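You operate a simulated robot arm through the tools that you are given. There is no shell and no other tool. Be economical: measure what you need, move in short steps, check, and stop when the job is done.

You run a simulated robot arm. Do the job below in one go: nothing can be reset, and whatever is moved stays where it is left.

JOB
Fit the small green fuse at METER, shut the small drawer and switch on main and meter.
Fine: the fuse stands in the nut tray; drawer shut before the main switch goes on, the meter switch last; the circuit is left running.
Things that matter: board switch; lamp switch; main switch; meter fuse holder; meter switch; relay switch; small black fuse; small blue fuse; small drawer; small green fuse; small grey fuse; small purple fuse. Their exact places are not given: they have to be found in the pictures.

Only the result counts: the job must be done as asked and must still hold three seconds after the hand-in. Knocking over, shifting, dropping, spilling or breaking anything else fails it.

ROBOT AND FRAMES
A 7-joint arm with a two-finger parallel gripper on a trunk, on a base that drives. Base frame: it is fixed to the floor where the robot stands at the start and does not move with it; the origin is under the middle of the robot, x ahead of it, y to its left, z up. Readings come in m, degrees, newtons and seconds.
With the tool pointing down near the work surface it reaches from about 0.28 to 0.76 m from the robot's upright axis, wherever it stands. Its first joint turns from -166.0 to 166.0 degrees. Places, roughly: board switch [-0.6, 0.8, 1.2]; lamp switch [-1, 0.8, 1.2]; main switch [-1, 0.8, 1]; meter fuse holder [-0.8, 0.7, 0.6]; meter switch [-0.8, 0.8, 1.2]; relay switch [-0.9, 0.8, 1.2]; small drawer [-0.8, 0.6, 0.7]; small grey fuse [-1, 0.75, 0.75]. Payload 3.91 kg.
The tool frame sits at the grasp point between the pads (the TCP): z along the fingers, y along the line on which they close. The tips reach 0.03 m beyond it. The gripper opens to 0.11 m. The fingers are 0.02 m wide and 0.01 m thick; the gripper's body (0.048 by 0.112 m) begins 0.055 m behind the TCP.
Orientation is that of the tool frame in the base frame, as a unit quaternion [w, x, y, z]. With the fingers straight down and closing along the base's y, the tool's x points along the base's -x, its y along +y and its z along -z.

CONTROLS
- The arm moves only by the tool arm_command. Its arguments are lists of equal length, an entry for each row: "claw": the opening, from 0 (shut) to 1 (fully open); "delta_pos": the shift along the base's x, y, z in units of 50 mm (1.0 is 50 mm), a list of three; "delta_rot": the turn, a rotation vector about the base's x, y, z in units of 5 degrees (1.0 is 5 degrees), a list of three. In form: {"claw": [claw, ...], "delta_pos": [[tx, ty, tz], ...], "delta_rot": [[rx, ry, rz], ...]}. A call has 1 to 10 rows; each row shifts and turns the commanded pose from where the row before left it. A call with a number of a shift or a turn outside -1 to 1 is refused whole. Rows are played at 5 a second. More than 0.05 m and 8.6 degrees between two rows, or a gripper value outside its range, and nothing of the call is played. Where a pose cannot be reached the arm comes as near as it can. A force on the tool above 40 N (or 10 N above the force at the start of the call, whichever is more), or a blocked arm, ends the call early, and 0.2 s more pass. The fingers move at their own pace (about 0.153 m/s each) and stop on an object; they squeeze with about 30 N. The grip force told is the motor's: it shows also when the fingers shut on nothing. Time passes only in rows, and 0.2 s behind the last, so rows that do not move let the fingers close. The reply holds the time, the measured pose of the TCP, the force on the tool along the base axes, the opening and the grip force, in the units named above and with some noise, with the torque about the TCP (base axes, N m) and any sound that the robot's microphone picked up, and new pictures: "show" is both (left out), scene, wrist or none.
- Cameras (640 x 400 px; columns grow to the right, rows downward): "scene" is now at [-0.0696, 0.2076, 1.5146]; the picture's right is [1.00, -0.09, 0.00], its down [-0.09, -0.92, -0.38] and it looks along [0.04, 0.38, -0.92] (base axes); focal length 214 px, centre (320, 200). "wrist" rides on the gripper at [0.077, 0.007, -0.114] in the tool frame; the picture's right is [-0.09, 1.00, 0.00], its down [-0.80, -0.07, -0.60] and it looks along [-0.59, -0.05, 0.80] (tool axes); focal length 270 px, centre (320, 200).
- raise_lower(by): slides the trunk up (or, below 0, down) by that many m; the arm and the scene camera ride with it, the base frame stays. It gives what a move gives, with no picture.
- drive_base(legs): drives the robot by 1 to 6 legs, each [ahead, turn to the left] in m and degrees, along the robot's own axes; the way and the turn of a leg run together, so that a leg with both is an arc; at most 1.5 m and 180 degrees a leg. The arm and the cameras ride along, it lands a little off, and it stops where it bumps. It gives what a move gives, and a new picture of the scene camera.
- head_to(pan, tilt): turns the head with the scene camera to pan (to the left, within 155 degrees either way) and tilt (down, from -29 to 69), counted from straight ahead of the robot. It gives what a move gives, and a new picture of the scene camera.
- locate(camera, pixels): for up to 12 pixels [column, row] of the newest picture of that camera ("zoom" is the newest enlarged one), the place [x, y, z] in the base frame of the surface seen there, good to about 0.003 m. The clock stands still meanwhile.
- inspect(camera, box): a new picture of the part [left, top, right, bottom] of that camera's present view, enlarged. The clock stands still meanwhile.
- job_done(): hands the job in; it is judged then, once.

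Work in short steps. Measure before you move; look again where a grasp or a placing could have gone wrong, and mend it. You have 80 turns and 260 pictures in all, those below and enlarged ones among them. Open the gripper and draw the arm clear of the work before you hand the job in, unless the task says otherwise.

The tools are called after "Call:" as name(argument=value, ...) on one line, values as JSON. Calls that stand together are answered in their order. arm_command: Moves the arm, as the interface text tells. Its arguments: {"type":"object","properties":{"claw":{"type":"array"},"delta_pos":{"type":"array"},"delta_rot":{"type":"array"},"show":{"type":"string","enum":["both","scene","wrist","none"]}},"required":["claw","delta_pos","delta_rot"]} The other tools are called the same way: raise_lower (by) slides the trunk up or down; drive_base (legs) drives the base; head_to (pan, tilt) turns the head that bears the scene camera; locate (camera, pixels) gives the place of the surface under pixels of a picture; inspect (camera, box) takes an enlarged picture of a part of a camera's view; job_done () hands the job in.

At the start:

```text
time: 0.0
tool_pos: [-0.2647, 0.2138, 1.4119]
tool_rot: [0.005, -0.008, 1.0, 0.004]
contact_force: [0.6, 1.4, -0.3]
moment: [0.0, -0.04, -0.04]
opening: 0.1101
grasp_force: 0.1
trunk travel left (down, up): [-0.522, 0.088]
robot x, y, heading: [-0.0002, -0.0003, 0.2]
head pan, tilt: [126.0, 68.8]
```

scene: 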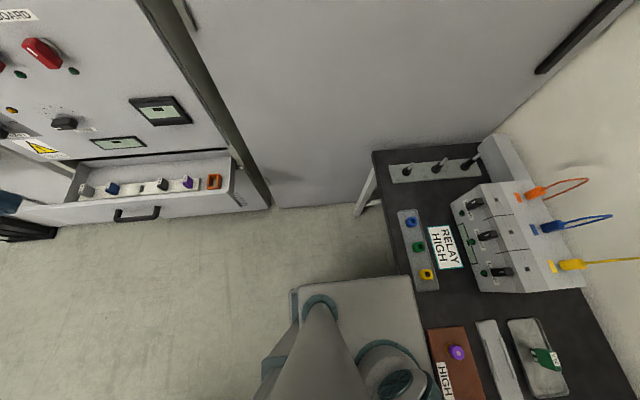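
wrist: 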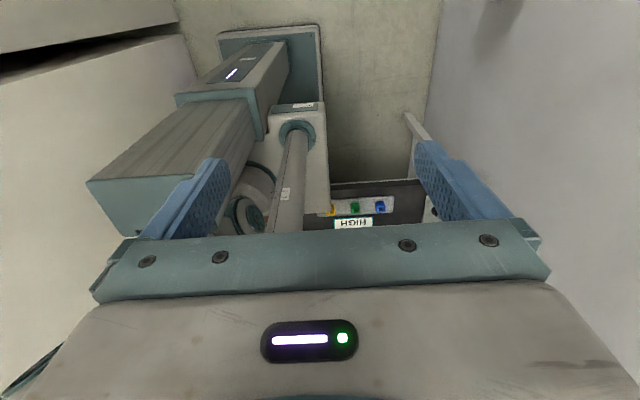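

The scene shows a cabinet on the left with an open drawer of fuses (around 150,185) and a bench on the right with trays. I'll enlarge both parts.

Call:
inspect(camera="scene", box=[0, 0, 280, 240])

Call:
inspect(camera="scene", box=[360, 130, 640, 400])

Call:
locate(camera="scene", pixels=[[43, 53], [65, 123], [112, 188], [163, 184], [188, 183], [214, 181], [137, 215], [418, 247], [458, 352], [545, 358], [495, 270], [20, 75]])

```text
1.67 times, centred on (140, 120) of scene
```

zoom: 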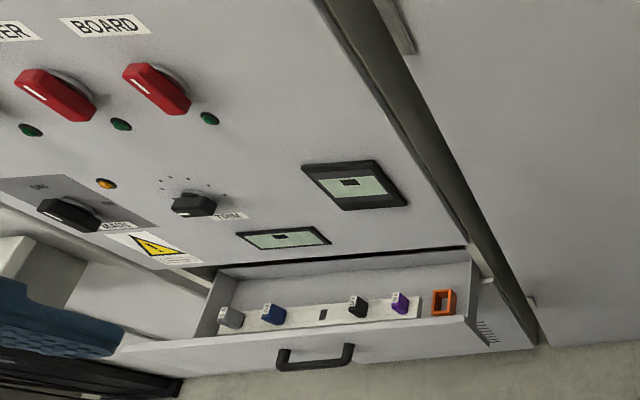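

```text
1.48 times, centred on (500, 265) of scene
```

zoom: 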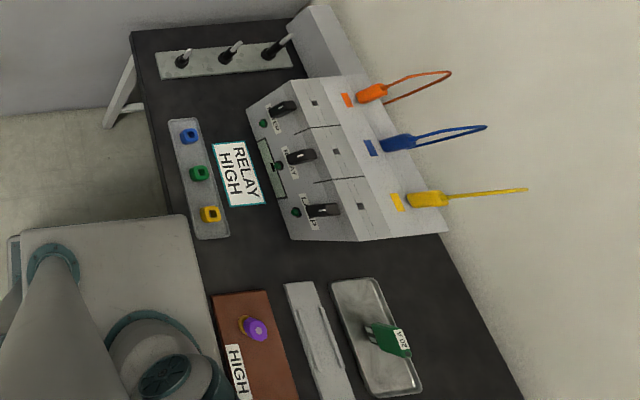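

```text
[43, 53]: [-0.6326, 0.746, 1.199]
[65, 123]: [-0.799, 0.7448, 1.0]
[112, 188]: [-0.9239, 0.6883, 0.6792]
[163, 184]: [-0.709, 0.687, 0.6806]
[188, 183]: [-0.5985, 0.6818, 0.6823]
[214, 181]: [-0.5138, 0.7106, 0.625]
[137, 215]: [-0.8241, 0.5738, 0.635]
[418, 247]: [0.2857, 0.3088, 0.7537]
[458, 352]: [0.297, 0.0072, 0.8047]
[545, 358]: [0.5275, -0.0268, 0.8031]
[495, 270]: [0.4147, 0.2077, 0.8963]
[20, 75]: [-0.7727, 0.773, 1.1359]
```

The drawer's rail has one empty slot (~138,188). I'll zoom in on the tray's green object, and the drawer.

Call:
inspect(camera="scene", box=[500, 310, 596, 400])

Call:
inspect(camera="scene", box=[60, 140, 250, 235])

Call:
head_to(pan=155, tilt=45)

```text
4.44 times, centred on (548, 355) of scene
```

zoom: 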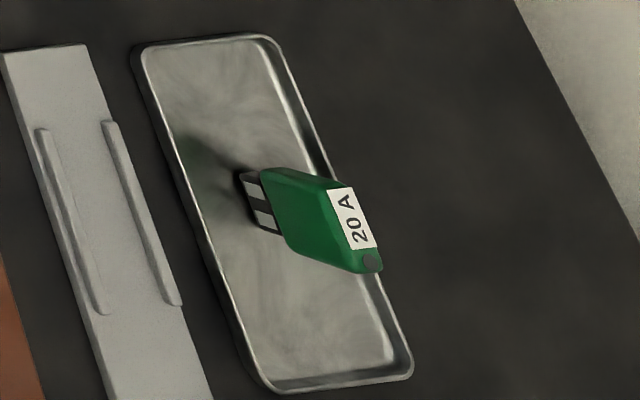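

```text
3.37 times, centred on (155, 188) of scene
```

zoom: 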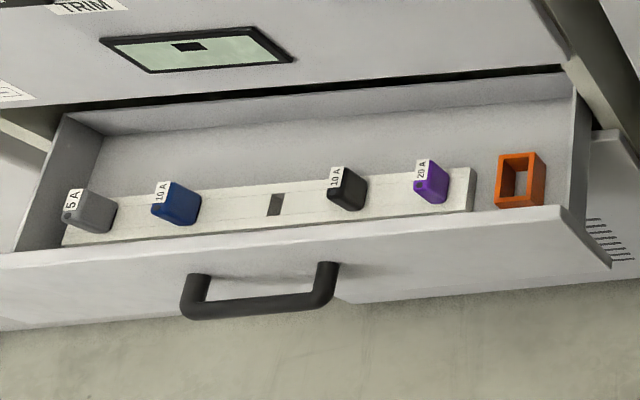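

```text
time: 0.9
tool_pos: [-0.2754, 0.2056, 1.409]
tool_rot: [0.014, -0.018, 1.0, 0.007]
contact_force: [0.1, 0.3, 0.8]
moment: [-0.02, -0.03, 0.0]
opening: 0.11
grasp_force: 0.1
trunk travel left (down, up): [-0.522, 0.088]
robot x, y, heading: [-0.0041, 0.0012, 0.2]
head pan, tilt: [154.7, 45.0]
```

scene: 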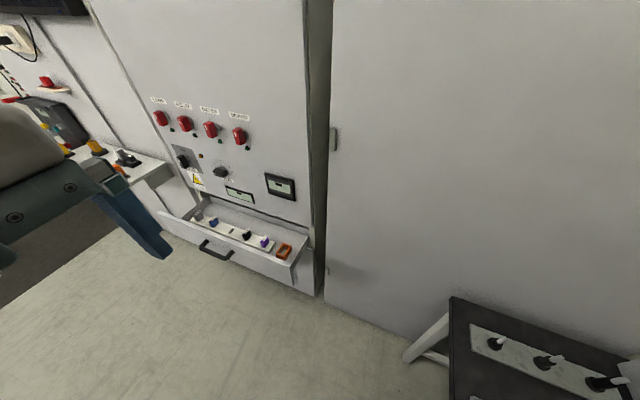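

Now I see the cabinet's front: four red switches at (160..240,130), main at (185,160). Zooming for labels and the region further left.

Call:
inspect(camera="scene", box=[140, 85, 270, 195])

Call:
inspect(camera="scene", box=[150, 185, 320, 300])

Call:
locate(camera="scene", pixels=[[160, 118], [185, 124], [211, 130], [239, 136], [184, 163], [199, 216], [215, 223], [231, 233], [247, 236], [264, 243], [284, 252], [215, 253]])

Call:
inspect(camera="scene", box=[0, 20, 180, 200])

```text
3.64 times, centred on (205, 140) of scene
```

zoom: 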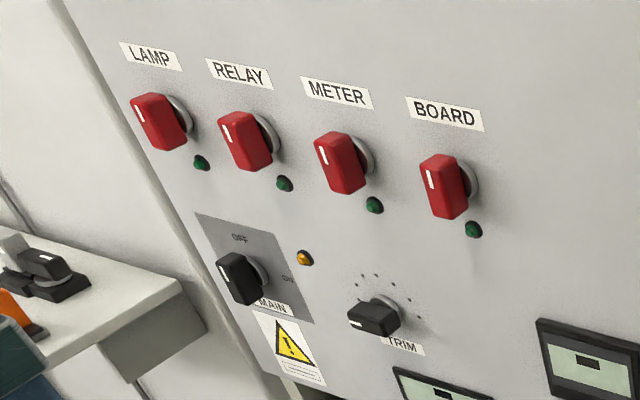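

```text
3.48 times, centred on (235, 242) of scene
```

zoom: 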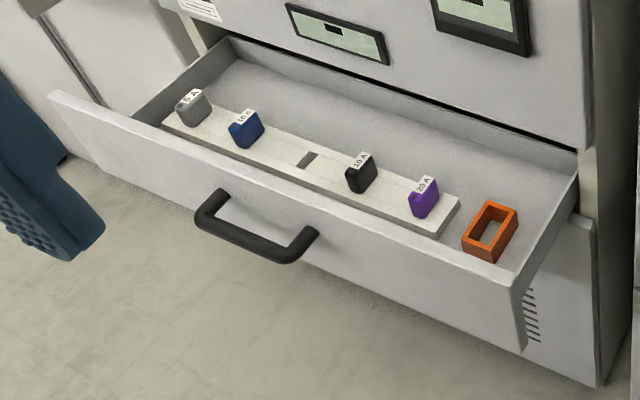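

```text
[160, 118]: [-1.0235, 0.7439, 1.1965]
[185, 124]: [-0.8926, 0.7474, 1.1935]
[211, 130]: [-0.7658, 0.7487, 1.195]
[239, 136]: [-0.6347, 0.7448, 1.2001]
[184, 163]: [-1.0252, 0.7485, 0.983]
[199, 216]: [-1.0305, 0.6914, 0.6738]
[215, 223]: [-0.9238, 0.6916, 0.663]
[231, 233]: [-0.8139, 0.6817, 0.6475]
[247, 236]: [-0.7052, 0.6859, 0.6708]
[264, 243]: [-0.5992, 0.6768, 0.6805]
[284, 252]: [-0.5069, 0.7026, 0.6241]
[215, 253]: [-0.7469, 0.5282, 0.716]
```

```text
2.22 times, centred on (90, 110) of scene
```

zoom: 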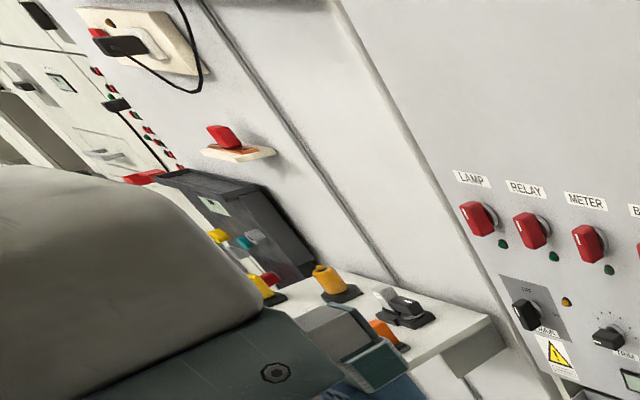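

The panel is read: LAMP, RELAY, METER, BOARD, with MAIN below. Now I look over the bench on the right and elsewhere for a nut tray.

Call:
head_to(pan=60, tilt=50)

Call:
head_to(pan=-20, tilt=45)

Call:
head_to(pan=-110, tilt=45)

Call:
head_to(pan=-155, tilt=40)

```text
time: 2.6
tool_pos: [-0.263, 0.2147, 1.4126]
tool_rot: [0.005, -0.009, 1.0, 0.003]
contact_force: [0.0, 0.4, 0.1]
moment: [-0.02, -0.01, -0.01]
opening: 0.11
grasp_force: 0.1
trunk travel left (down, up): [-0.522, 0.088]
robot x, y, heading: [-0.0012, -0.0017, -0.2]
head pan, tilt: [60.0, 50.0]
```

scene: 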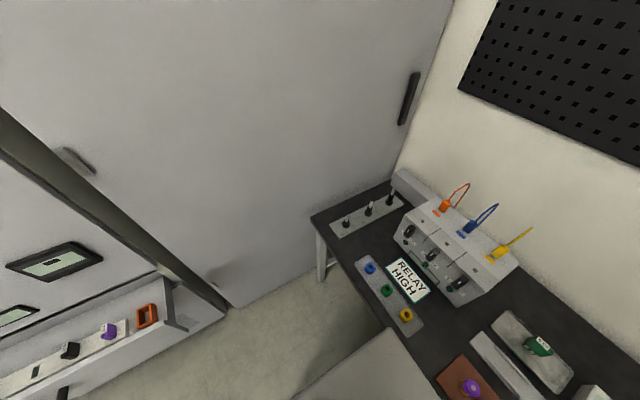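

```text
time: 4.2
tool_pos: [-0.2636, 0.2138, 1.4129]
tool_rot: [0.005, -0.008, 1.0, 0.003]
contact_force: [-0.2, 0.3, -0.1]
moment: [-0.01, -0.01, 0.0]
opening: 0.1099
grasp_force: 0.1
trunk travel left (down, up): [-0.522, 0.088]
robot x, y, heading: [-0.0008, 0.0008, 0.1]
head pan, tilt: [-20.0, 45.0]
```

scene: 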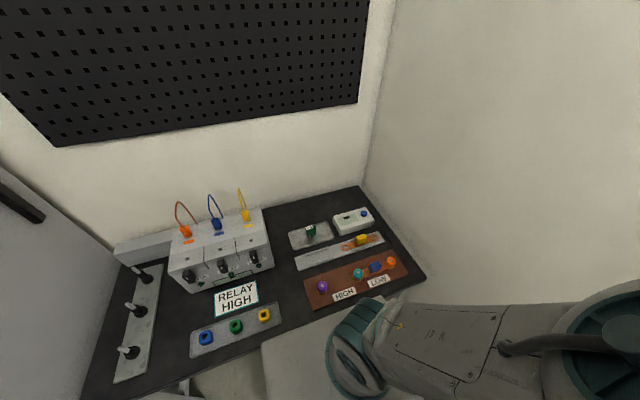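

```text
time: 5.8
tool_pos: [-0.2691, 0.2117, 1.4097]
tool_rot: [0.012, -0.01, 1.0, 0.005]
contact_force: [0.6, -0.2, -0.3]
moment: [-0.01, -0.02, 0.03]
opening: 0.11
grasp_force: 0.1
trunk travel left (down, up): [-0.522, 0.088]
robot x, y, heading: [-0.0008, -0.0015, -0.3]
head pan, tilt: [-110.0, 45.0]
```

scene: 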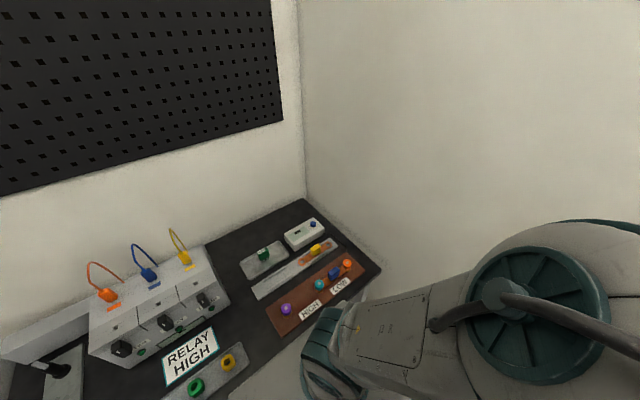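

```text
time: 6.9
tool_pos: [-0.2682, 0.2113, 1.4099]
tool_rot: [0.012, -0.009, 1.0, 0.005]
contact_force: [-0.1, -0.3, 0.2]
moment: [0.0, 0.0, -0.02]
opening: 0.1101
grasp_force: 0.1
trunk travel left (down, up): [-0.522, 0.088]
robot x, y, heading: [0.0011, -0.002, 0.2]
head pan, tilt: [-154.7, 40.0]
```

scene: 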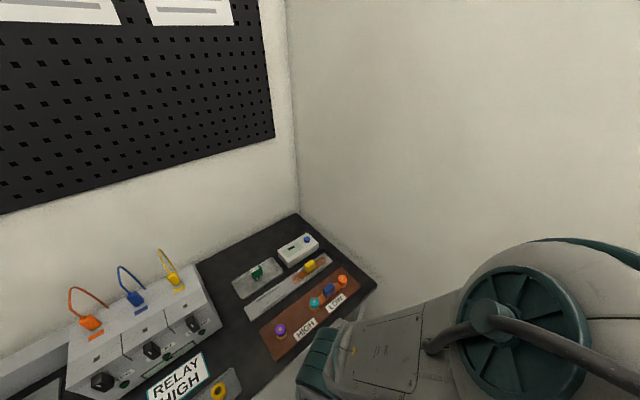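

The green fuse (20 A) stands in the metal tray at about (0.53,-0.03,0.80). I turn the head back for a view of it and begin swinging the arm around at height over toward the bench.

Call:
head_to(pan=40, tilt=60)

Call:
arm_command(claw=[1, 1, 1, 1, 1, 1, 1, 1, 1, 1], delta_pos=[[0.5, 0.7, 0], [0.6, 0.7, 0], [0.6, 0.7, 0], [0.7, 0.6, 0], [0.8, 0.5, 0], [0.9, 0.3, 0], [0.9, 0.1, 0], [0.9, 0, 0], [0.9, -0.1, 0], [0.9, -0.3, 0]], delta_rot=[[0, 0, 0], [0, 0, 0], [0, 0, 0], [0, 0, 0], [0, 0, 0], [0, 0, 0], [0, 0, 0], [0, 0, 0], [0, 0, 0], [0, 0, 0]])

```text
time: 9.8
tool_pos: [-0.2637, 0.2141, 1.4123]
tool_rot: [0.005, -0.008, 1.0, 0.003]
contact_force: [-0.3, 0.5, -0.5]
moment: [0.01, 0.0, 0.01]
opening: 0.1098
grasp_force: 0.1
trunk travel left (down, up): [-0.522, 0.088]
robot x, y, heading: [-0.0008, -0.0047, 0.0]
head pan, tilt: [40.0, 60.0]
```

scene: 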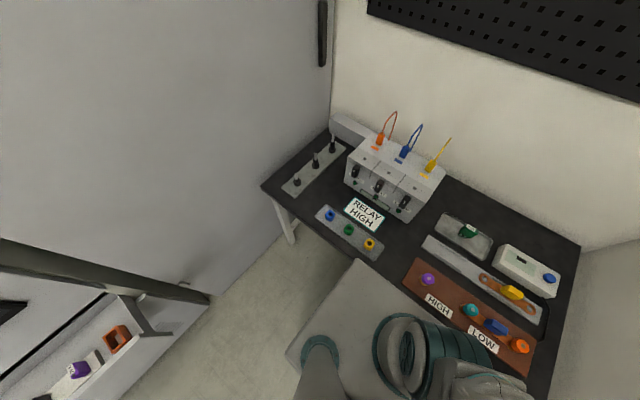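

```text
time: 10.9
tool_pos: [-0.2196, 0.3026, 1.4127]
tool_rot: [0.013, -0.124, 0.992, 0.011]
contact_force: [-0.5, 0.6, -0.2]
moment: [-0.01, -0.06, 0.02]
opening: 0.1101
grasp_force: 0.1
trunk travel left (down, up): [-0.522, 0.088]
robot x, y, heading: [0.0015, 0.0006, -0.3]
head pan, tilt: [40.0, 60.0]
stopped in row 5: the arm was blocked; the commanded pose is now the measured one
```

scene: 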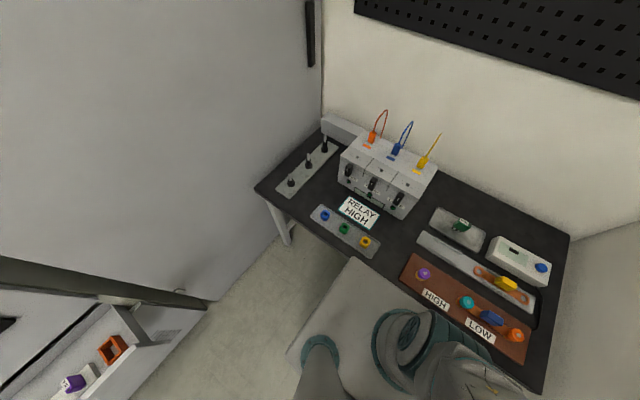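
wrist: 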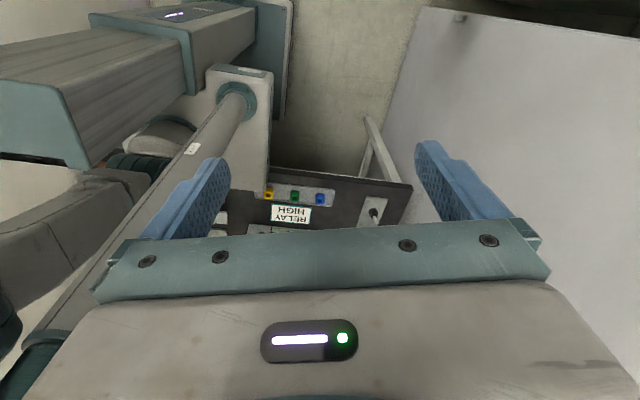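

The arm was blocked at (-0.22,0.30), with the tool turned by about 14°. I look at the arm itself before trying another way.

Call:
head_to(pan=155, tilt=10)

Call:
head_to(pan=20, tilt=69)

Call:
locate(camera="wrist", pixels=[[230, 110], [150, 230], [80, 330], [230, 30], [60, 80], [40, 190], [140, 165], [200, 175], [60, 260], [280, 20], [90, 150], [255, 90]])

```text
time: 12.8
tool_pos: [-0.2295, 0.3002, 1.4009]
tool_rot: [0.024, -0.13, 0.991, 0.002]
contact_force: [-0.4, 0.4, 0.4]
moment: [0.01, -0.03, -0.01]
opening: 0.1101
grasp_force: 0.1
trunk travel left (down, up): [-0.522, 0.088]
robot x, y, heading: [0.0004, 0.001, -0.2]
head pan, tilt: [154.7, 10.0]
```

scene: 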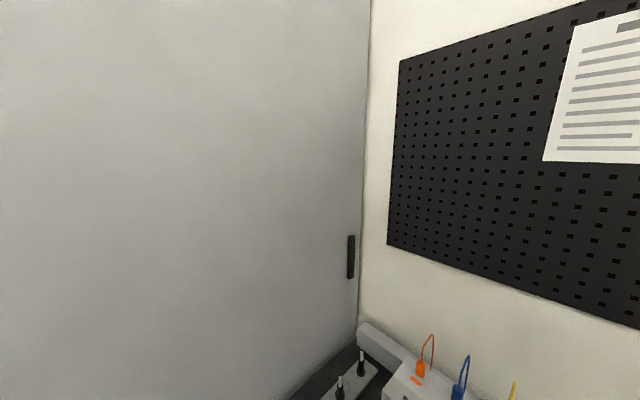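

```text
time: 15.0
tool_pos: [-0.2182, 0.3036, 1.4127]
tool_rot: [0.013, -0.122, 0.992, 0.011]
contact_force: [0.4, 0.7, 0.0]
moment: [0.0, 0.01, 0.0]
opening: 0.1101
grasp_force: 0.1
trunk travel left (down, up): [-0.522, 0.088]
robot x, y, heading: [0.0003, 0.0006, -0.1]
head pan, tilt: [20.0, 68.8]
```

scene: 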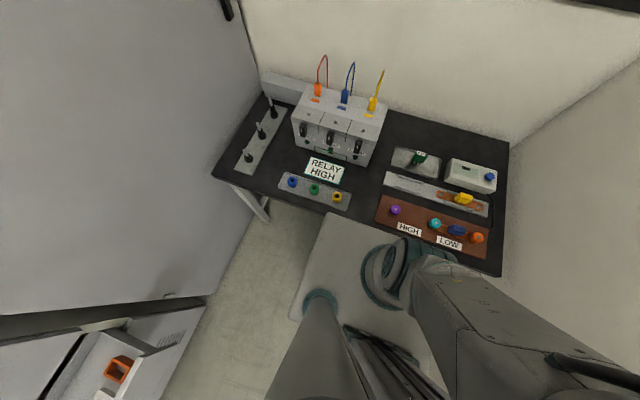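

```text
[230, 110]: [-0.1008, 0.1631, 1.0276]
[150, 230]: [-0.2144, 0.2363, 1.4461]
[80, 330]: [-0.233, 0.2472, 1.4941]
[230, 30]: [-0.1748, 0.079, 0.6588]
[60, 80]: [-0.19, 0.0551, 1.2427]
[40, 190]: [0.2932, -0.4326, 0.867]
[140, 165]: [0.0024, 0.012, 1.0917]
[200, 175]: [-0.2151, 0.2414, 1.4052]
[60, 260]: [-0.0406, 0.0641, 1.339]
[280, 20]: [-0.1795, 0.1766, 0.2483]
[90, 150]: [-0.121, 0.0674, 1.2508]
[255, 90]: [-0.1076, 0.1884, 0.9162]
```

The mast of the head stands near (-0.10,0.18), likely what stops the arm. I look at my own arm with the scene camera further round and at the wrist view enlarged.

Call:
head_to(pan=-60, tilt=69)

Call:
head_to(pan=-60, tilt=25)

Call:
inspect(camera="wrist", box=[0, 0, 320, 400])

```text
time: 16.5
tool_pos: [-0.2199, 0.3038, 1.4074]
tool_rot: [0.017, -0.122, 0.992, 0.01]
contact_force: [0.4, -0.7, 0.5]
moment: [-0.01, 0.0, 0.0]
opening: 0.1102
grasp_force: 0.1
trunk travel left (down, up): [-0.522, 0.088]
robot x, y, heading: [0.0021, 0.003, 0.1]
head pan, tilt: [-60.0, 68.8]
```

scene: 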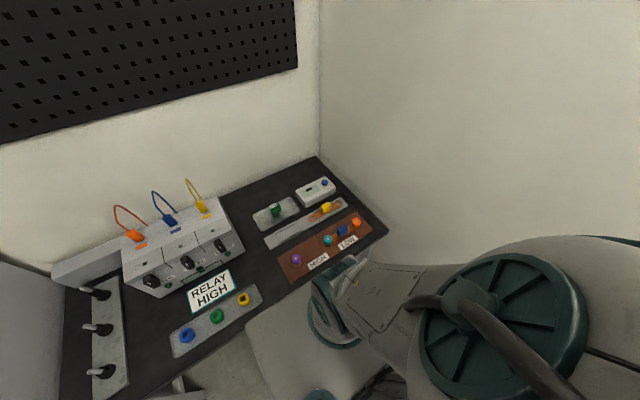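

```text
time: 17.6
tool_pos: [-0.2187, 0.3025, 1.4128]
tool_rot: [0.012, -0.123, 0.992, 0.011]
contact_force: [0.0, 0.6, -0.1]
moment: [-0.01, -0.02, -0.02]
opening: 0.11
grasp_force: 0.0
trunk travel left (down, up): [-0.522, 0.088]
robot x, y, heading: [-0.0014, 0.0005, -0.1]
head pan, tilt: [-60.0, 25.0]
```

scene: 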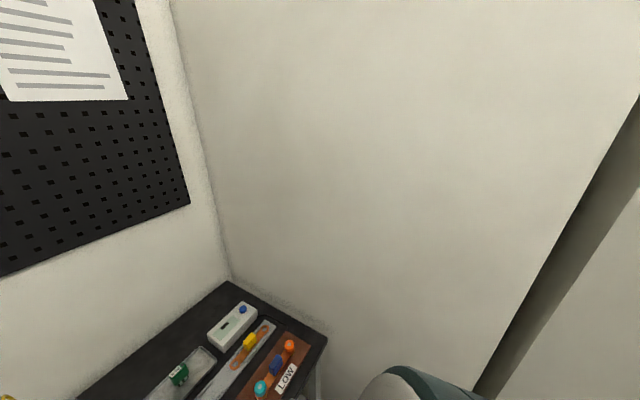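

```text
1.00 times, centred on (160, 200) of wrist
```

zoom: 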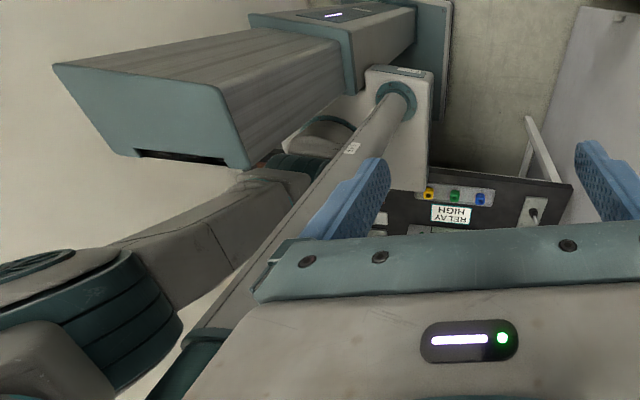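

I locate points on my own arm to understand its posture.

Call:
head_to(pan=-60, tilt=69)

Call:
locate(camera="scene", pixels=[[330, 310], [390, 310], [470, 300], [510, 350], [600, 320], [630, 260], [350, 270], [318, 395], [280, 350], [277, 207], [600, 380], [290, 340]])

Call:
locate(camera="wrist", pixels=[[20, 310], [50, 265], [80, 300], [70, 220], [110, 195], [20, 370], [30, 275], [120, 330], [95, 345], [130, 250], [160, 190], [115, 130]])

```text
time: 18.7
tool_pos: [-0.217, 0.3036, 1.4098]
tool_rot: [0.014, -0.121, 0.993, 0.008]
contact_force: [-0.4, 0.2, -0.2]
moment: [0.03, -0.01, 0.01]
opening: 0.1099
grasp_force: 0.1
trunk travel left (down, up): [-0.522, 0.088]
robot x, y, heading: [-0.0026, -0.0026, 0.1]
head pan, tilt: [-60.0, 68.8]
```

scene: 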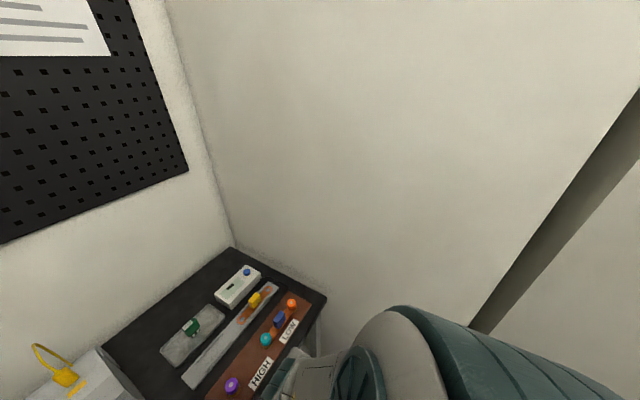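

```text
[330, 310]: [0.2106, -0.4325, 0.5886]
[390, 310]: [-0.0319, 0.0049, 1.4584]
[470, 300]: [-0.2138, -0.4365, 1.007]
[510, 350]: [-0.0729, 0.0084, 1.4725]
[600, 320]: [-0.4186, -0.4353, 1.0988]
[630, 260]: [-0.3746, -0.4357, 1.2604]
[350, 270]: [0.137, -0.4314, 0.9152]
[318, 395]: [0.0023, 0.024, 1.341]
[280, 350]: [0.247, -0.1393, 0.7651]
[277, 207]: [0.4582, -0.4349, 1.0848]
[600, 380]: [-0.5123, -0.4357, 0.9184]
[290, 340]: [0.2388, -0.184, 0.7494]
```

```text
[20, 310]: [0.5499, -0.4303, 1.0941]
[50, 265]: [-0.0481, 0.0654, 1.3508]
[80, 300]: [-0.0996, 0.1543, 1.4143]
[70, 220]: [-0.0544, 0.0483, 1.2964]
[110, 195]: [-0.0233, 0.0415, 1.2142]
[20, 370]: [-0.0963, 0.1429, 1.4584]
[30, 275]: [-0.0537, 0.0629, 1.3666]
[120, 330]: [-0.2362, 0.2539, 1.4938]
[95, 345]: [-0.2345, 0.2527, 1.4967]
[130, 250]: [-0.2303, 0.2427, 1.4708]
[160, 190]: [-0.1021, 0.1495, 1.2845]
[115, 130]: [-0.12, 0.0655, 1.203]
```

The arm's forearm at ~1.45-1.5 m runs into the head mast at about (-0.09,0.17). I'll back off, then raise the hand while pitching it outward, so I can pass over the mast.

Call:
arm_command(claw=[1, 1, 1, 1, 1, 1, 1, 1, 1, 1], delta_pos=[[-0.5, -0.8, 0], [-0.5, -0.8, 0], [-0.3, -0.3, 0], [0, 0, 0.8], [0, 0, 0.8], [0, 0, 0.8], [0, 0, 0.8], [0, 0, 0.8], [0, 0, 0.8], [0, 0, 0.8]], delta_rot=[[0, 0, -1], [0, 0, -1], [0, 0, -0.8], [0.8, 1, 0], [0.8, 1, 0], [0.8, 1, 0], [0.8, 1, 0], [0.8, 1, 0], [0.8, 1, 0], [0.8, 1, 0]])

```text
time: 20.2
tool_pos: [-0.3418, 0.2071, 1.4609]
tool_rot: [-0.042, -0.006, 0.993, 0.108]
contact_force: [-1.0, 0.1, 0.3]
moment: [0.05, -0.04, 0.01]
opening: 0.11
grasp_force: 0.0
out of reach, approached as far as the arm can: row 5, 6, 7
trunk travel left (down, up): [-0.522, 0.088]
robot x, y, heading: [0.0026, -0.0028, -0.1]
head pan, tilt: [-60.0, 68.8]
stopped in row 7: the arm was blocked; the commanded pose is now the measured one
```

scene: 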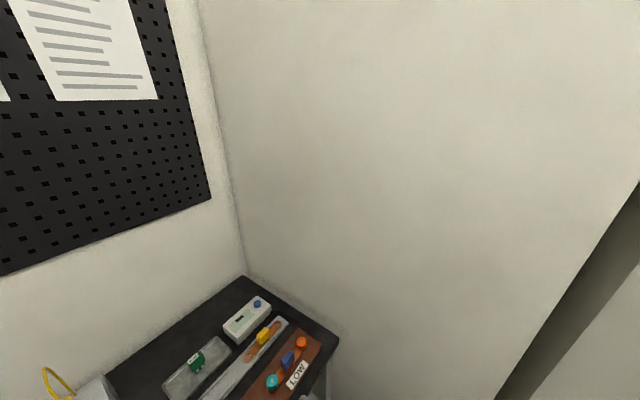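
wrist: 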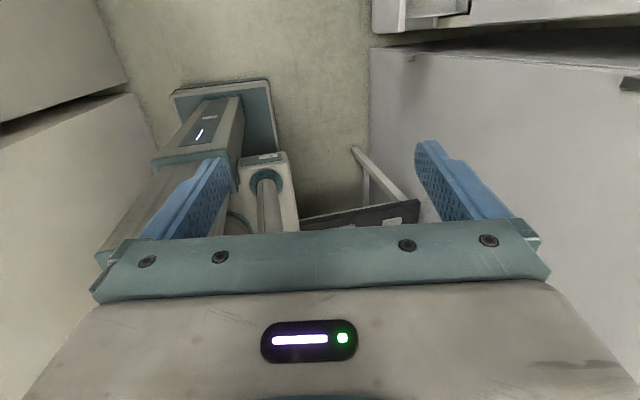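

Out of reach at that height and radius (shoulder-to-wrist limit ≈0.7 m). I draw the hand inward first, then pitch outward while rising gently.

Call:
arm_command(claw=[1, 1, 1, 1, 1, 1, 1, 1, 1], delta_pos=[[0.77, -0.47, 0], [0.77, -0.47, 0], [-0.2, 0.13, 0.3], [-0.2, 0.13, 0.3], [-0.2, 0.13, 0.3], [-0.2, 0.13, 0.3], [-0.2, 0.13, 0.3], [-0.2, 0.13, 0.3], [0, 0, 0]], delta_rot=[[0, 0, 0], [0, 0, 0], [0.6, 1, 0], [0.6, 1, 0], [0.6, 1, 0], [0.6, 1, 0], [0.6, 1, 0], [0.6, 1, 0], [0, 0, 0]])

```text
time: 22.4
tool_pos: [-0.3505, 0.1515, 1.5476]
tool_rot: [-0.285, -0.019, 0.916, 0.282]
contact_force: [-1.3, -0.1, -0.5]
moment: [0.04, -0.03, -0.04]
opening: 0.1102
grasp_force: 0.0
trunk travel left (down, up): [-0.522, 0.088]
robot x, y, heading: [0.0031, 0.0001, 0.0]
head pan, tilt: [-60.0, 68.8]
stopped in row 9: the arm was blocked; the commanded pose is now the measured one
```

scene: 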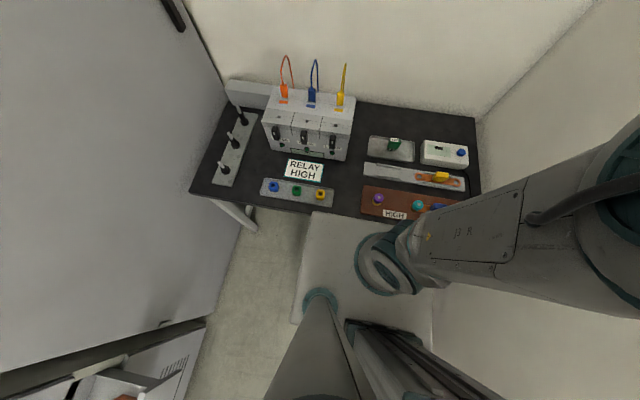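
wrist: 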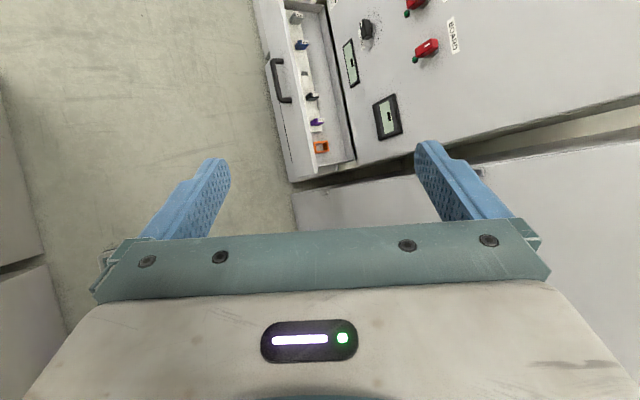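

The hand is pitched ~47° and points at the cabinet. I continue raising and pitching in a few small rows to see whether it's truly blocked.

Call:
arm_command(claw=[1, 1, 1, 1, 1, 1], delta_pos=[[0, 0, 0.5], [0, 0, 0.5], [0, 0, 0.5], [0, 0, 0.5], [0, 0, 0.5], [0, 0, 0.5]], delta_rot=[[0.75, 1, 0], [0.75, 1, 0], [0.75, 1, 0], [0.75, 1, 0], [0.75, 1, 0], [0.75, 1, 0]], show="scene")

```text
time: 23.9
tool_pos: [-0.3431, 0.1649, 1.7039]
tool_rot: [-0.508, 0.007, 0.737, 0.445]
contact_force: [0.1, 0.0, -0.1]
moment: [-0.02, 0.04, -0.02]
opening: 0.11
grasp_force: 0.0
trunk travel left (down, up): [-0.522, 0.088]
robot x, y, heading: [-0.0002, -0.0003, 0.1]
head pan, tilt: [-60.0, 68.8]
```

scene: 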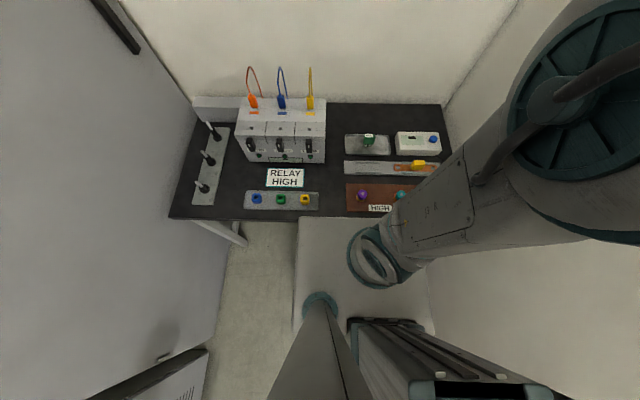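

Now the hand is at z 1.70, level, above the head. I swing clockwise around the robot's axis, turning the tool along.

Call:
arm_command(claw=[1, 1, 1, 1, 1, 1, 1, 1, 1, 1], delta_pos=[[0.314, 0.586, 0], [0.364, 0.556, 0], [0.411, 0.523, 0], [0.455, 0.485, 0], [0.496, 0.443, 0], [0.532, 0.398, 0], [0.565, 0.35, 0], [0.594, 0.3, 0], [0.617, 0.247, 0], [0.637, 0.192, 0]], delta_rot=[[0, 0, -1], [0, 0, -1], [0, 0, -1], [0, 0, -1], [0, 0, -1], [0, 0, -1], [0, 0, -1], [0, 0, -1], [0, 0, -1], [0, 0, -1]], show="scene")

```text
time: 25.1
tool_pos: [-0.3304, 0.2026, 1.7005]
tool_rot: [-0.448, 0.062, 0.739, 0.499]
contact_force: [0.6, -0.2, 0.1]
moment: [0.02, 0.01, -0.02]
opening: 0.1098
grasp_force: 0.0
out of reach, approached as far as the arm can: row 2, 4
trunk travel left (down, up): [-0.522, 0.088]
robot x, y, heading: [0.0005, -0.001, -0.1]
head pan, tilt: [-60.0, 68.8]
stopped in row 5: the arm was blocked; the commanded pose is now the measured one
```

scene: 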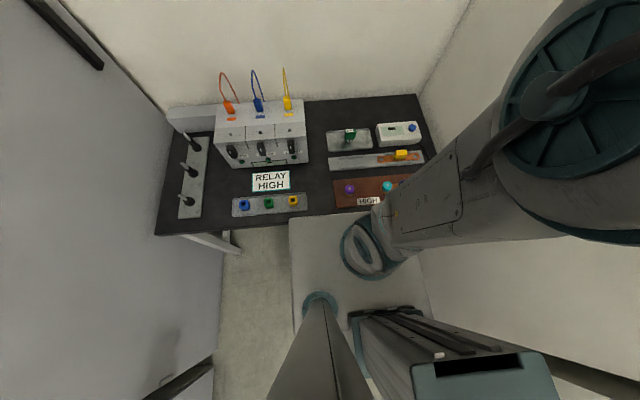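

Blocked again after ~6°. I need the elbow's place to understand the arm's configuration, so I measure it on the scene picture.

Call:
locate(camera="scene", pixels=[[560, 80], [620, 40], [620, 200], [500, 120], [430, 200], [380, 240], [365, 245], [480, 380], [320, 305], [540, 200], [310, 360], [420, 320]])

Call:
head_to(pan=-60, tilt=40)

```text
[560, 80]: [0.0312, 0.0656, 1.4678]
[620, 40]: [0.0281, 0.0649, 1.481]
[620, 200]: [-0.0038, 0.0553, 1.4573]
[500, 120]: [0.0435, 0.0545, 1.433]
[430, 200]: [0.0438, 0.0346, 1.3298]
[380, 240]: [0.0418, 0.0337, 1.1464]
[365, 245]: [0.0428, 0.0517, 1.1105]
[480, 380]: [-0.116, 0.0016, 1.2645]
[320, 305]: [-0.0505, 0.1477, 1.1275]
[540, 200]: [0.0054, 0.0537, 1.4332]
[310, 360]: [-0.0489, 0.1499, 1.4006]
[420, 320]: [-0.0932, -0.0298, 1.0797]
```

```text
time: 26.0
tool_pos: [-0.3277, 0.2042, 1.6989]
tool_rot: [-0.448, 0.063, 0.739, 0.499]
contact_force: [0.1, -1.3, 0.2]
moment: [0.01, 0.0, -0.03]
opening: 0.11
grasp_force: 0.1
trunk travel left (down, up): [-0.522, 0.088]
robot x, y, heading: [-0.0017, 0.0024, -0.1]
head pan, tilt: [-60.0, 40.0]
```

scene: 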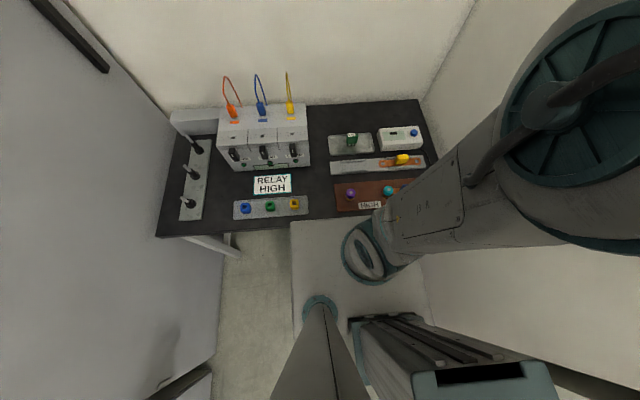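

The elbow drum's facing suggests joint 1 may be near its -166° end, so clockwise is blocked by the joint limit rather than only the mast. I test the counter-clockwise way.

Call:
arm_command(claw=[1, 1, 1, 1, 1, 1, 1, 1, 1, 1], delta_pos=[[-0.25, -0.5, -0.5], [-0.25, -0.5, -0.5], [-0.2, -0.6, -0.5], [-0.1, -0.6, -0.5], [0, -0.6, -0.3], [0, -0.6, -0.3], [0.1, -0.6, 0], [0.1, -0.6, 0], [0.2, -0.6, 0], [0.2, -0.6, 0]], delta_rot=[[-0.6, -0.7, 0], [-0.6, -0.7, 0], [-0.6, -0.7, 0], [-0.6, -0.7, 0], [-0.4, -0.6, 0], [-0.4, -0.6, 0], [0, 0, 1], [0, 0, 1], [0, 0, 1], [0, 0, 1]])

```text
time: 28.2
tool_pos: [-0.3375, -0.0812, 1.5799]
tool_rot: [-0.362, -0.113, 0.861, 0.338]
contact_force: [-1.0, -0.3, 0.7]
moment: [0.02, 0.04, -0.01]
opening: 0.1098
grasp_force: 0.1
out of reach, approached as far as the arm can: row 1, 2
trunk travel left (down, up): [-0.522, 0.088]
robot x, y, heading: [-0.0041, 0.0026, 0.1]
head pan, tilt: [-60.0, 40.0]
```

scene: 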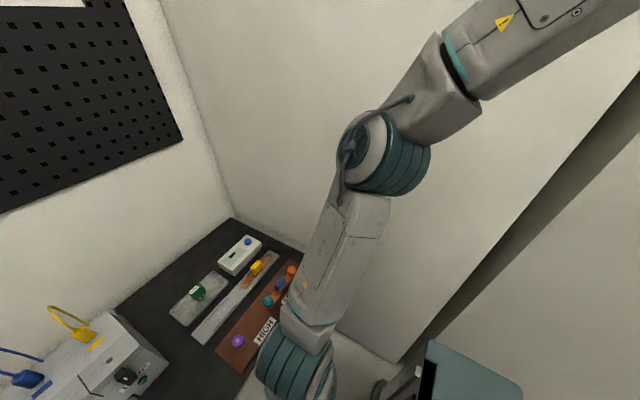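
wrist: 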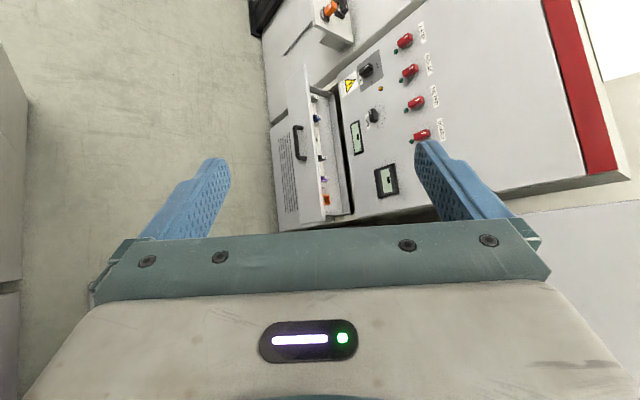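

Counter-clockwise works (now azimuth ~193°). I continue that way, bringing the tool back to straight down, keeping height.

Call:
arm_command(claw=[1, 1, 1, 1, 1, 1, 1, 1, 1, 1], delta_pos=[[0.3, -0.36, -0.26], [0.3, -0.36, -0.26], [0.35, -0.36, -0.26], [0.35, -0.36, -0.26], [0.35, -0.36, -0.26], [0.35, -0.36, -0.26], [0.4, -0.36, -0.26], [0.4, -0.36, -0.26], [0.4, -0.36, -0.26], [0.4, -0.36, -0.26]], delta_rot=[[-0.7, -0.98, 0], [-0.7, -0.98, 0], [-0.7, -0.98, 0], [-0.7, -0.98, 0], [-0.7, -0.98, 0], [-0.7, -0.98, 0], [-0.7, -0.98, 0], [-0.7, -0.98, 0], [-0.7, -0.98, 0], [-0.7, -0.98, 0]])

```text
time: 30.4
tool_pos: [-0.1712, -0.2238, 1.3859]
tool_rot: [0.005, -0.129, 0.992, -0.004]
contact_force: [-0.9, -0.2, 0.5]
moment: [-0.02, 0.02, 0.03]
opening: 0.11
grasp_force: 0.0
out of reach, approached as far as the arm can: row 6, 7, 8, 9, 10
trunk travel left (down, up): [-0.522, 0.088]
robot x, y, heading: [0.0022, 0.0014, -0.2]
head pan, tilt: [-60.0, 40.0]
```

scene: 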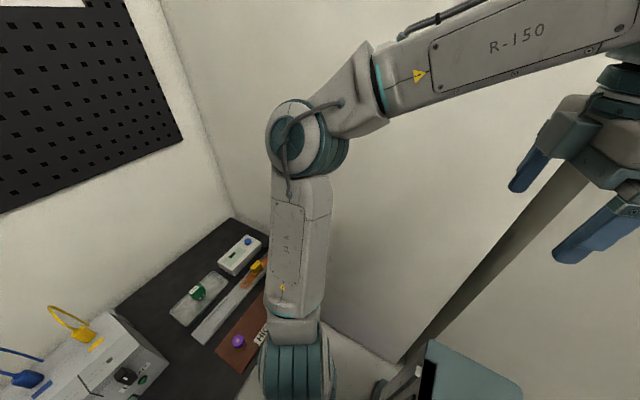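
wrist: 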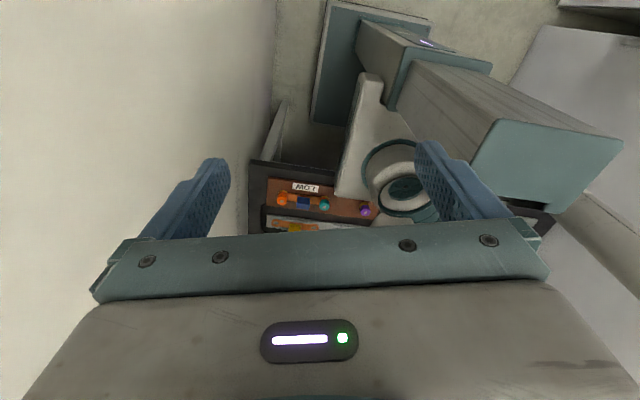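

The arm is now on the right-hand side, free. I continue swinging to the front at the same height, keeping off the wall at y = -0.435.

Call:
arm_command(claw=[1, 1, 1, 1, 1, 1, 1, 1, 1, 1], delta_pos=[[0.8, -0.55, 0], [0.85, -0.5, 0], [0.9, -0.3, 0], [0.95, -0.1, 0], [0.95, 0, 0], [0.95, 0.2, 0], [0.9, 0.35, 0], [0.9, 0.4, 0], [0.75, 0.6, 0], [0.65, 0.7, 0]], delta_rot=[[0, 0, 0], [0, 0, 0], [0, 0, 0], [0, 0, 0], [0, 0, -0.5], [0, 0, -0.5], [0, 0, -0.5], [0, 0, -0.5], [0, 0, -0.5], [0, 0, -0.5]])

Call:
arm_command(claw=[1, 1, 1, 1, 1], delta_pos=[[0.6, 0.7, -0.3], [0.6, 0.7, -0.4], [0.5, 0.6, -0.6], [0, 0, -0.9], [0, 0, -0.9]], delta_rot=[[0, 0, 0], [0, 0, 0], [0, 0, 0], [0, 0, 0], [0, 0, 0]])

```text
time: 32.6
tool_pos: [0.0865, -0.0674, 1.2205]
tool_rot: [0.006, 0.003, 1.0, -0.004]
contact_force: [-0.1, -0.2, 0.2]
moment: [-0.05, 0.02, 0.0]
opening: 0.1099
grasp_force: 0.0
out of reach, approached as far as the arm can: row 1, 2, 3, 4, 5, 6, 7, 8, 9, 10
trunk travel left (down, up): [-0.522, 0.088]
robot x, y, heading: [-0.0033, 0.0013, -0.1]
head pan, tilt: [-60.0, 40.0]
```

scene: 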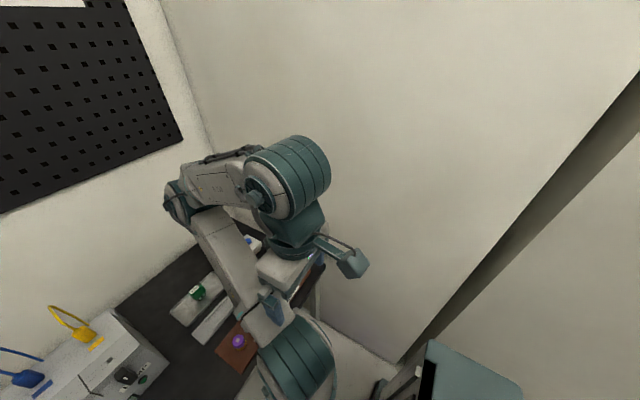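
wrist: 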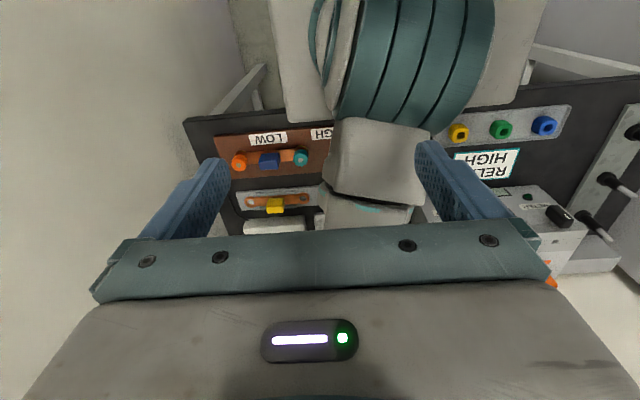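

```text
refused: row 2 steps farther than a row can; nothing moved
```

The arm folded in too close (TCP now at (0.09,-0.07,1.22), beside the upper arm). I step outward toward -y/+x slowly and read back where the command really stands.

Call:
arm_command(claw=[1, 1, 1], delta_pos=[[0, -0.5, 0.2], [0, -0.5, 0.2], [0, -0.5, 0]], delta_rot=[[0, 0, 0], [0, 0, 0], [0, 0, 0]])

```text
time: 33.4
tool_pos: [0.0593, -0.1314, 1.2238]
tool_rot: [0.006, 0.003, 1.0, -0.004]
contact_force: [-0.5, 0.1, 0.4]
moment: [0.0, -0.02, -0.02]
opening: 0.1098
grasp_force: 0.0
out of reach, approached as far as the arm can: row 1, 2, 3
trunk travel left (down, up): [-0.522, 0.088]
robot x, y, heading: [-0.0012, 0.0021, 0.2]
head pan, tilt: [-60.0, 40.0]
```

scene: 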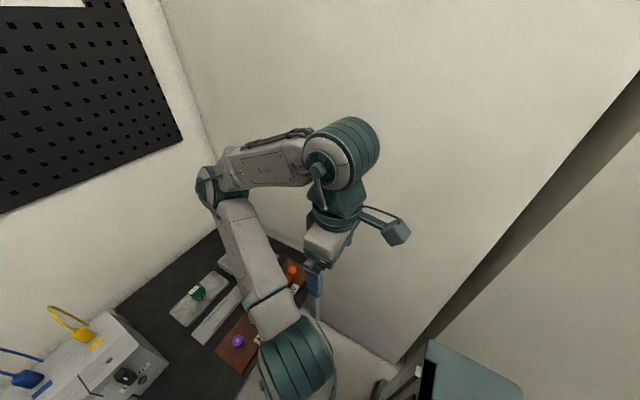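
wrist: 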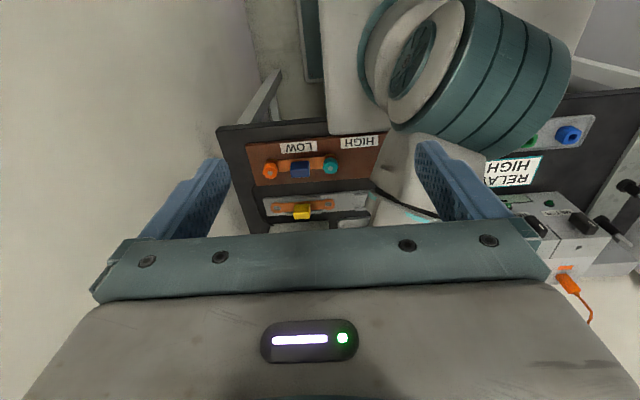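

The hand is clear of the upper arm now but the high target remains out of reach. I'll lower the target and move it forward so the elbow can open.

Call:
arm_command(claw=[1, 1, 1, 1, 1], delta_pos=[[0.3, 0, -0.9], [0.3, 0, -0.9], [0.3, 0, -0.9], [0.3, 0, -0.9], [0, 0, 0]], delta_rot=[[0, 0, 0], [0, 0, 0], [0, 0, 0], [0, 0, 0], [0, 0, 0]])

```text
time: 34.0
tool_pos: [0.0862, -0.1334, 1.1429]
tool_rot: [-0.004, 0.002, 1.0, 0.003]
contact_force: [3.4, -2.7, 26.8]
moment: [1.65, 0.12, -0.24]
opening: 0.1085
grasp_force: 0.1
out of reach, approached as far as the arm can: row 3
trunk travel left (down, up): [-0.522, 0.088]
robot x, y, heading: [-0.0011, 0.0005, -0.2]
head pan, tilt: [-60.0, 40.0]
stopped in row 3: the force on the tool passed its limit (the readings are from after the stop); the commanded pose is now the measured one
```

scene: 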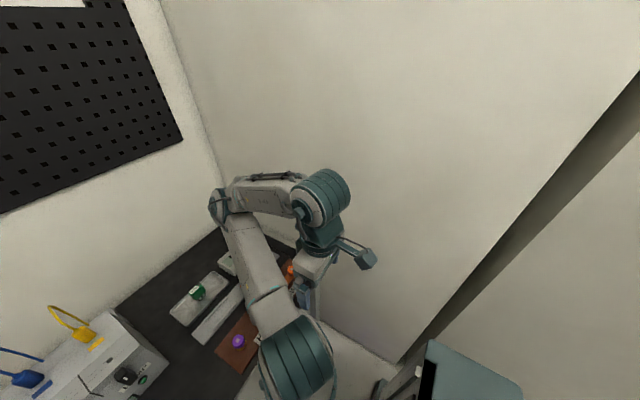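
wrist: 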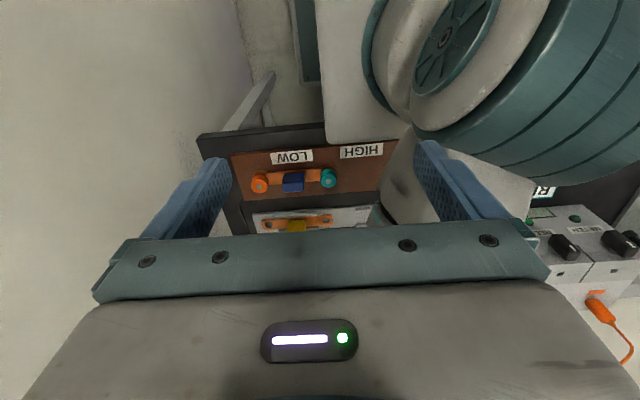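

The right-hand finger touched the shoulder drum (27 N). I back off upward and toward -y, clear of the shoulder.

Call:
arm_command(claw=[1, 1, 1, 1, 1], delta_pos=[[0, -0.3, 0.6], [0, -0.8, 0.2], [0, -0.9, 0], [0, -0.9, 0], [0, -0.8, 0]], delta_rot=[[0, 0, 0], [0, 0, 0], [0, 0, 0], [0, 0, 0], [0, 0, 0]])

```text
time: 35.2
tool_pos: [0.0054, -0.2533, 1.1501]
tool_rot: [-0.004, 0.002, 1.0, 0.001]
contact_force: [0.0, 0.9, 0.1]
moment: [-0.03, 0.03, 0.02]
opening: 0.1101
grasp_force: 0.1
out of reach, approached as far as the arm can: row 1, 2, 3, 4, 5
trunk travel left (down, up): [-0.522, 0.088]
robot x, y, heading: [0.0044, 0.0007, -0.2]
head pan, tilt: [-60.0, 40.0]
```

scene: 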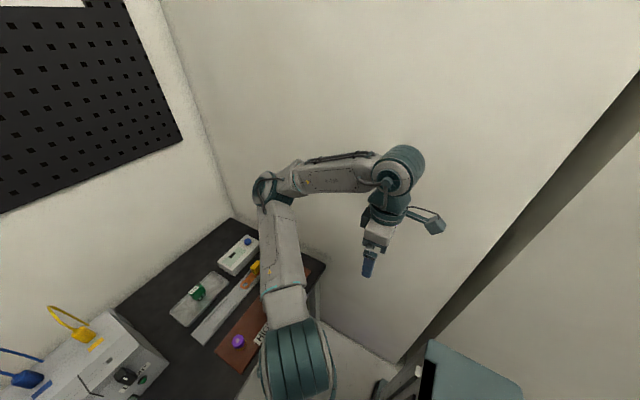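
wrist: 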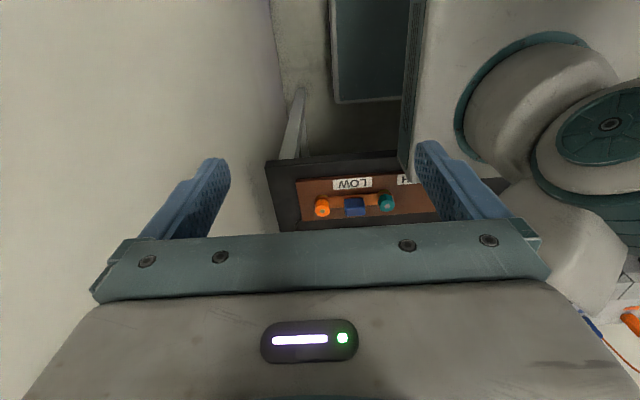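

Still flagged out of reach, so a wrist joint may be at its end. I test by turning the tool +25° about z in place.

Call:
arm_command(claw=[1, 1, 1, 1, 1, 1], delta_pos=[[0, 0, 0], [0, 0, 0], [0, 0, 0], [0, 0, 0], [0, 0, 0], [0.3, -0.5, 0]], delta_rot=[[0, 0, 1], [0, 0, 1], [0, 0, 1], [0, 0, 1], [0, 0, 1], [0, 0, 0]], show="scene")

```text
time: 36.6
tool_pos: [0.0194, -0.2786, 1.1496]
tool_rot: [-0.002, -0.215, 0.977, 0.001]
contact_force: [0.7, -0.1, 0.5]
moment: [-0.01, -0.02, 0.02]
opening: 0.1099
grasp_force: 0.1
trunk travel left (down, up): [-0.522, 0.088]
robot x, y, heading: [-0.001, -0.001, -0.2]
head pan, tilt: [-60.0, 40.0]
```

scene: 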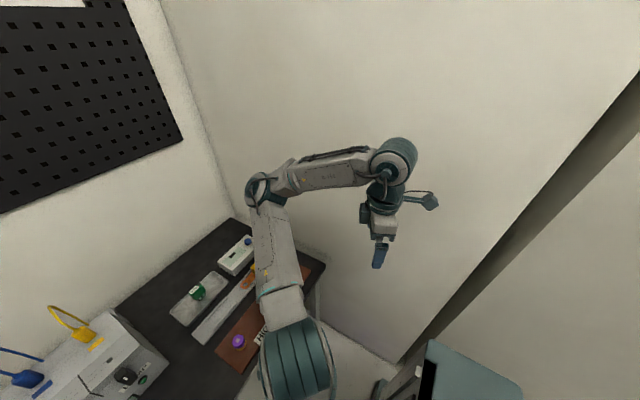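

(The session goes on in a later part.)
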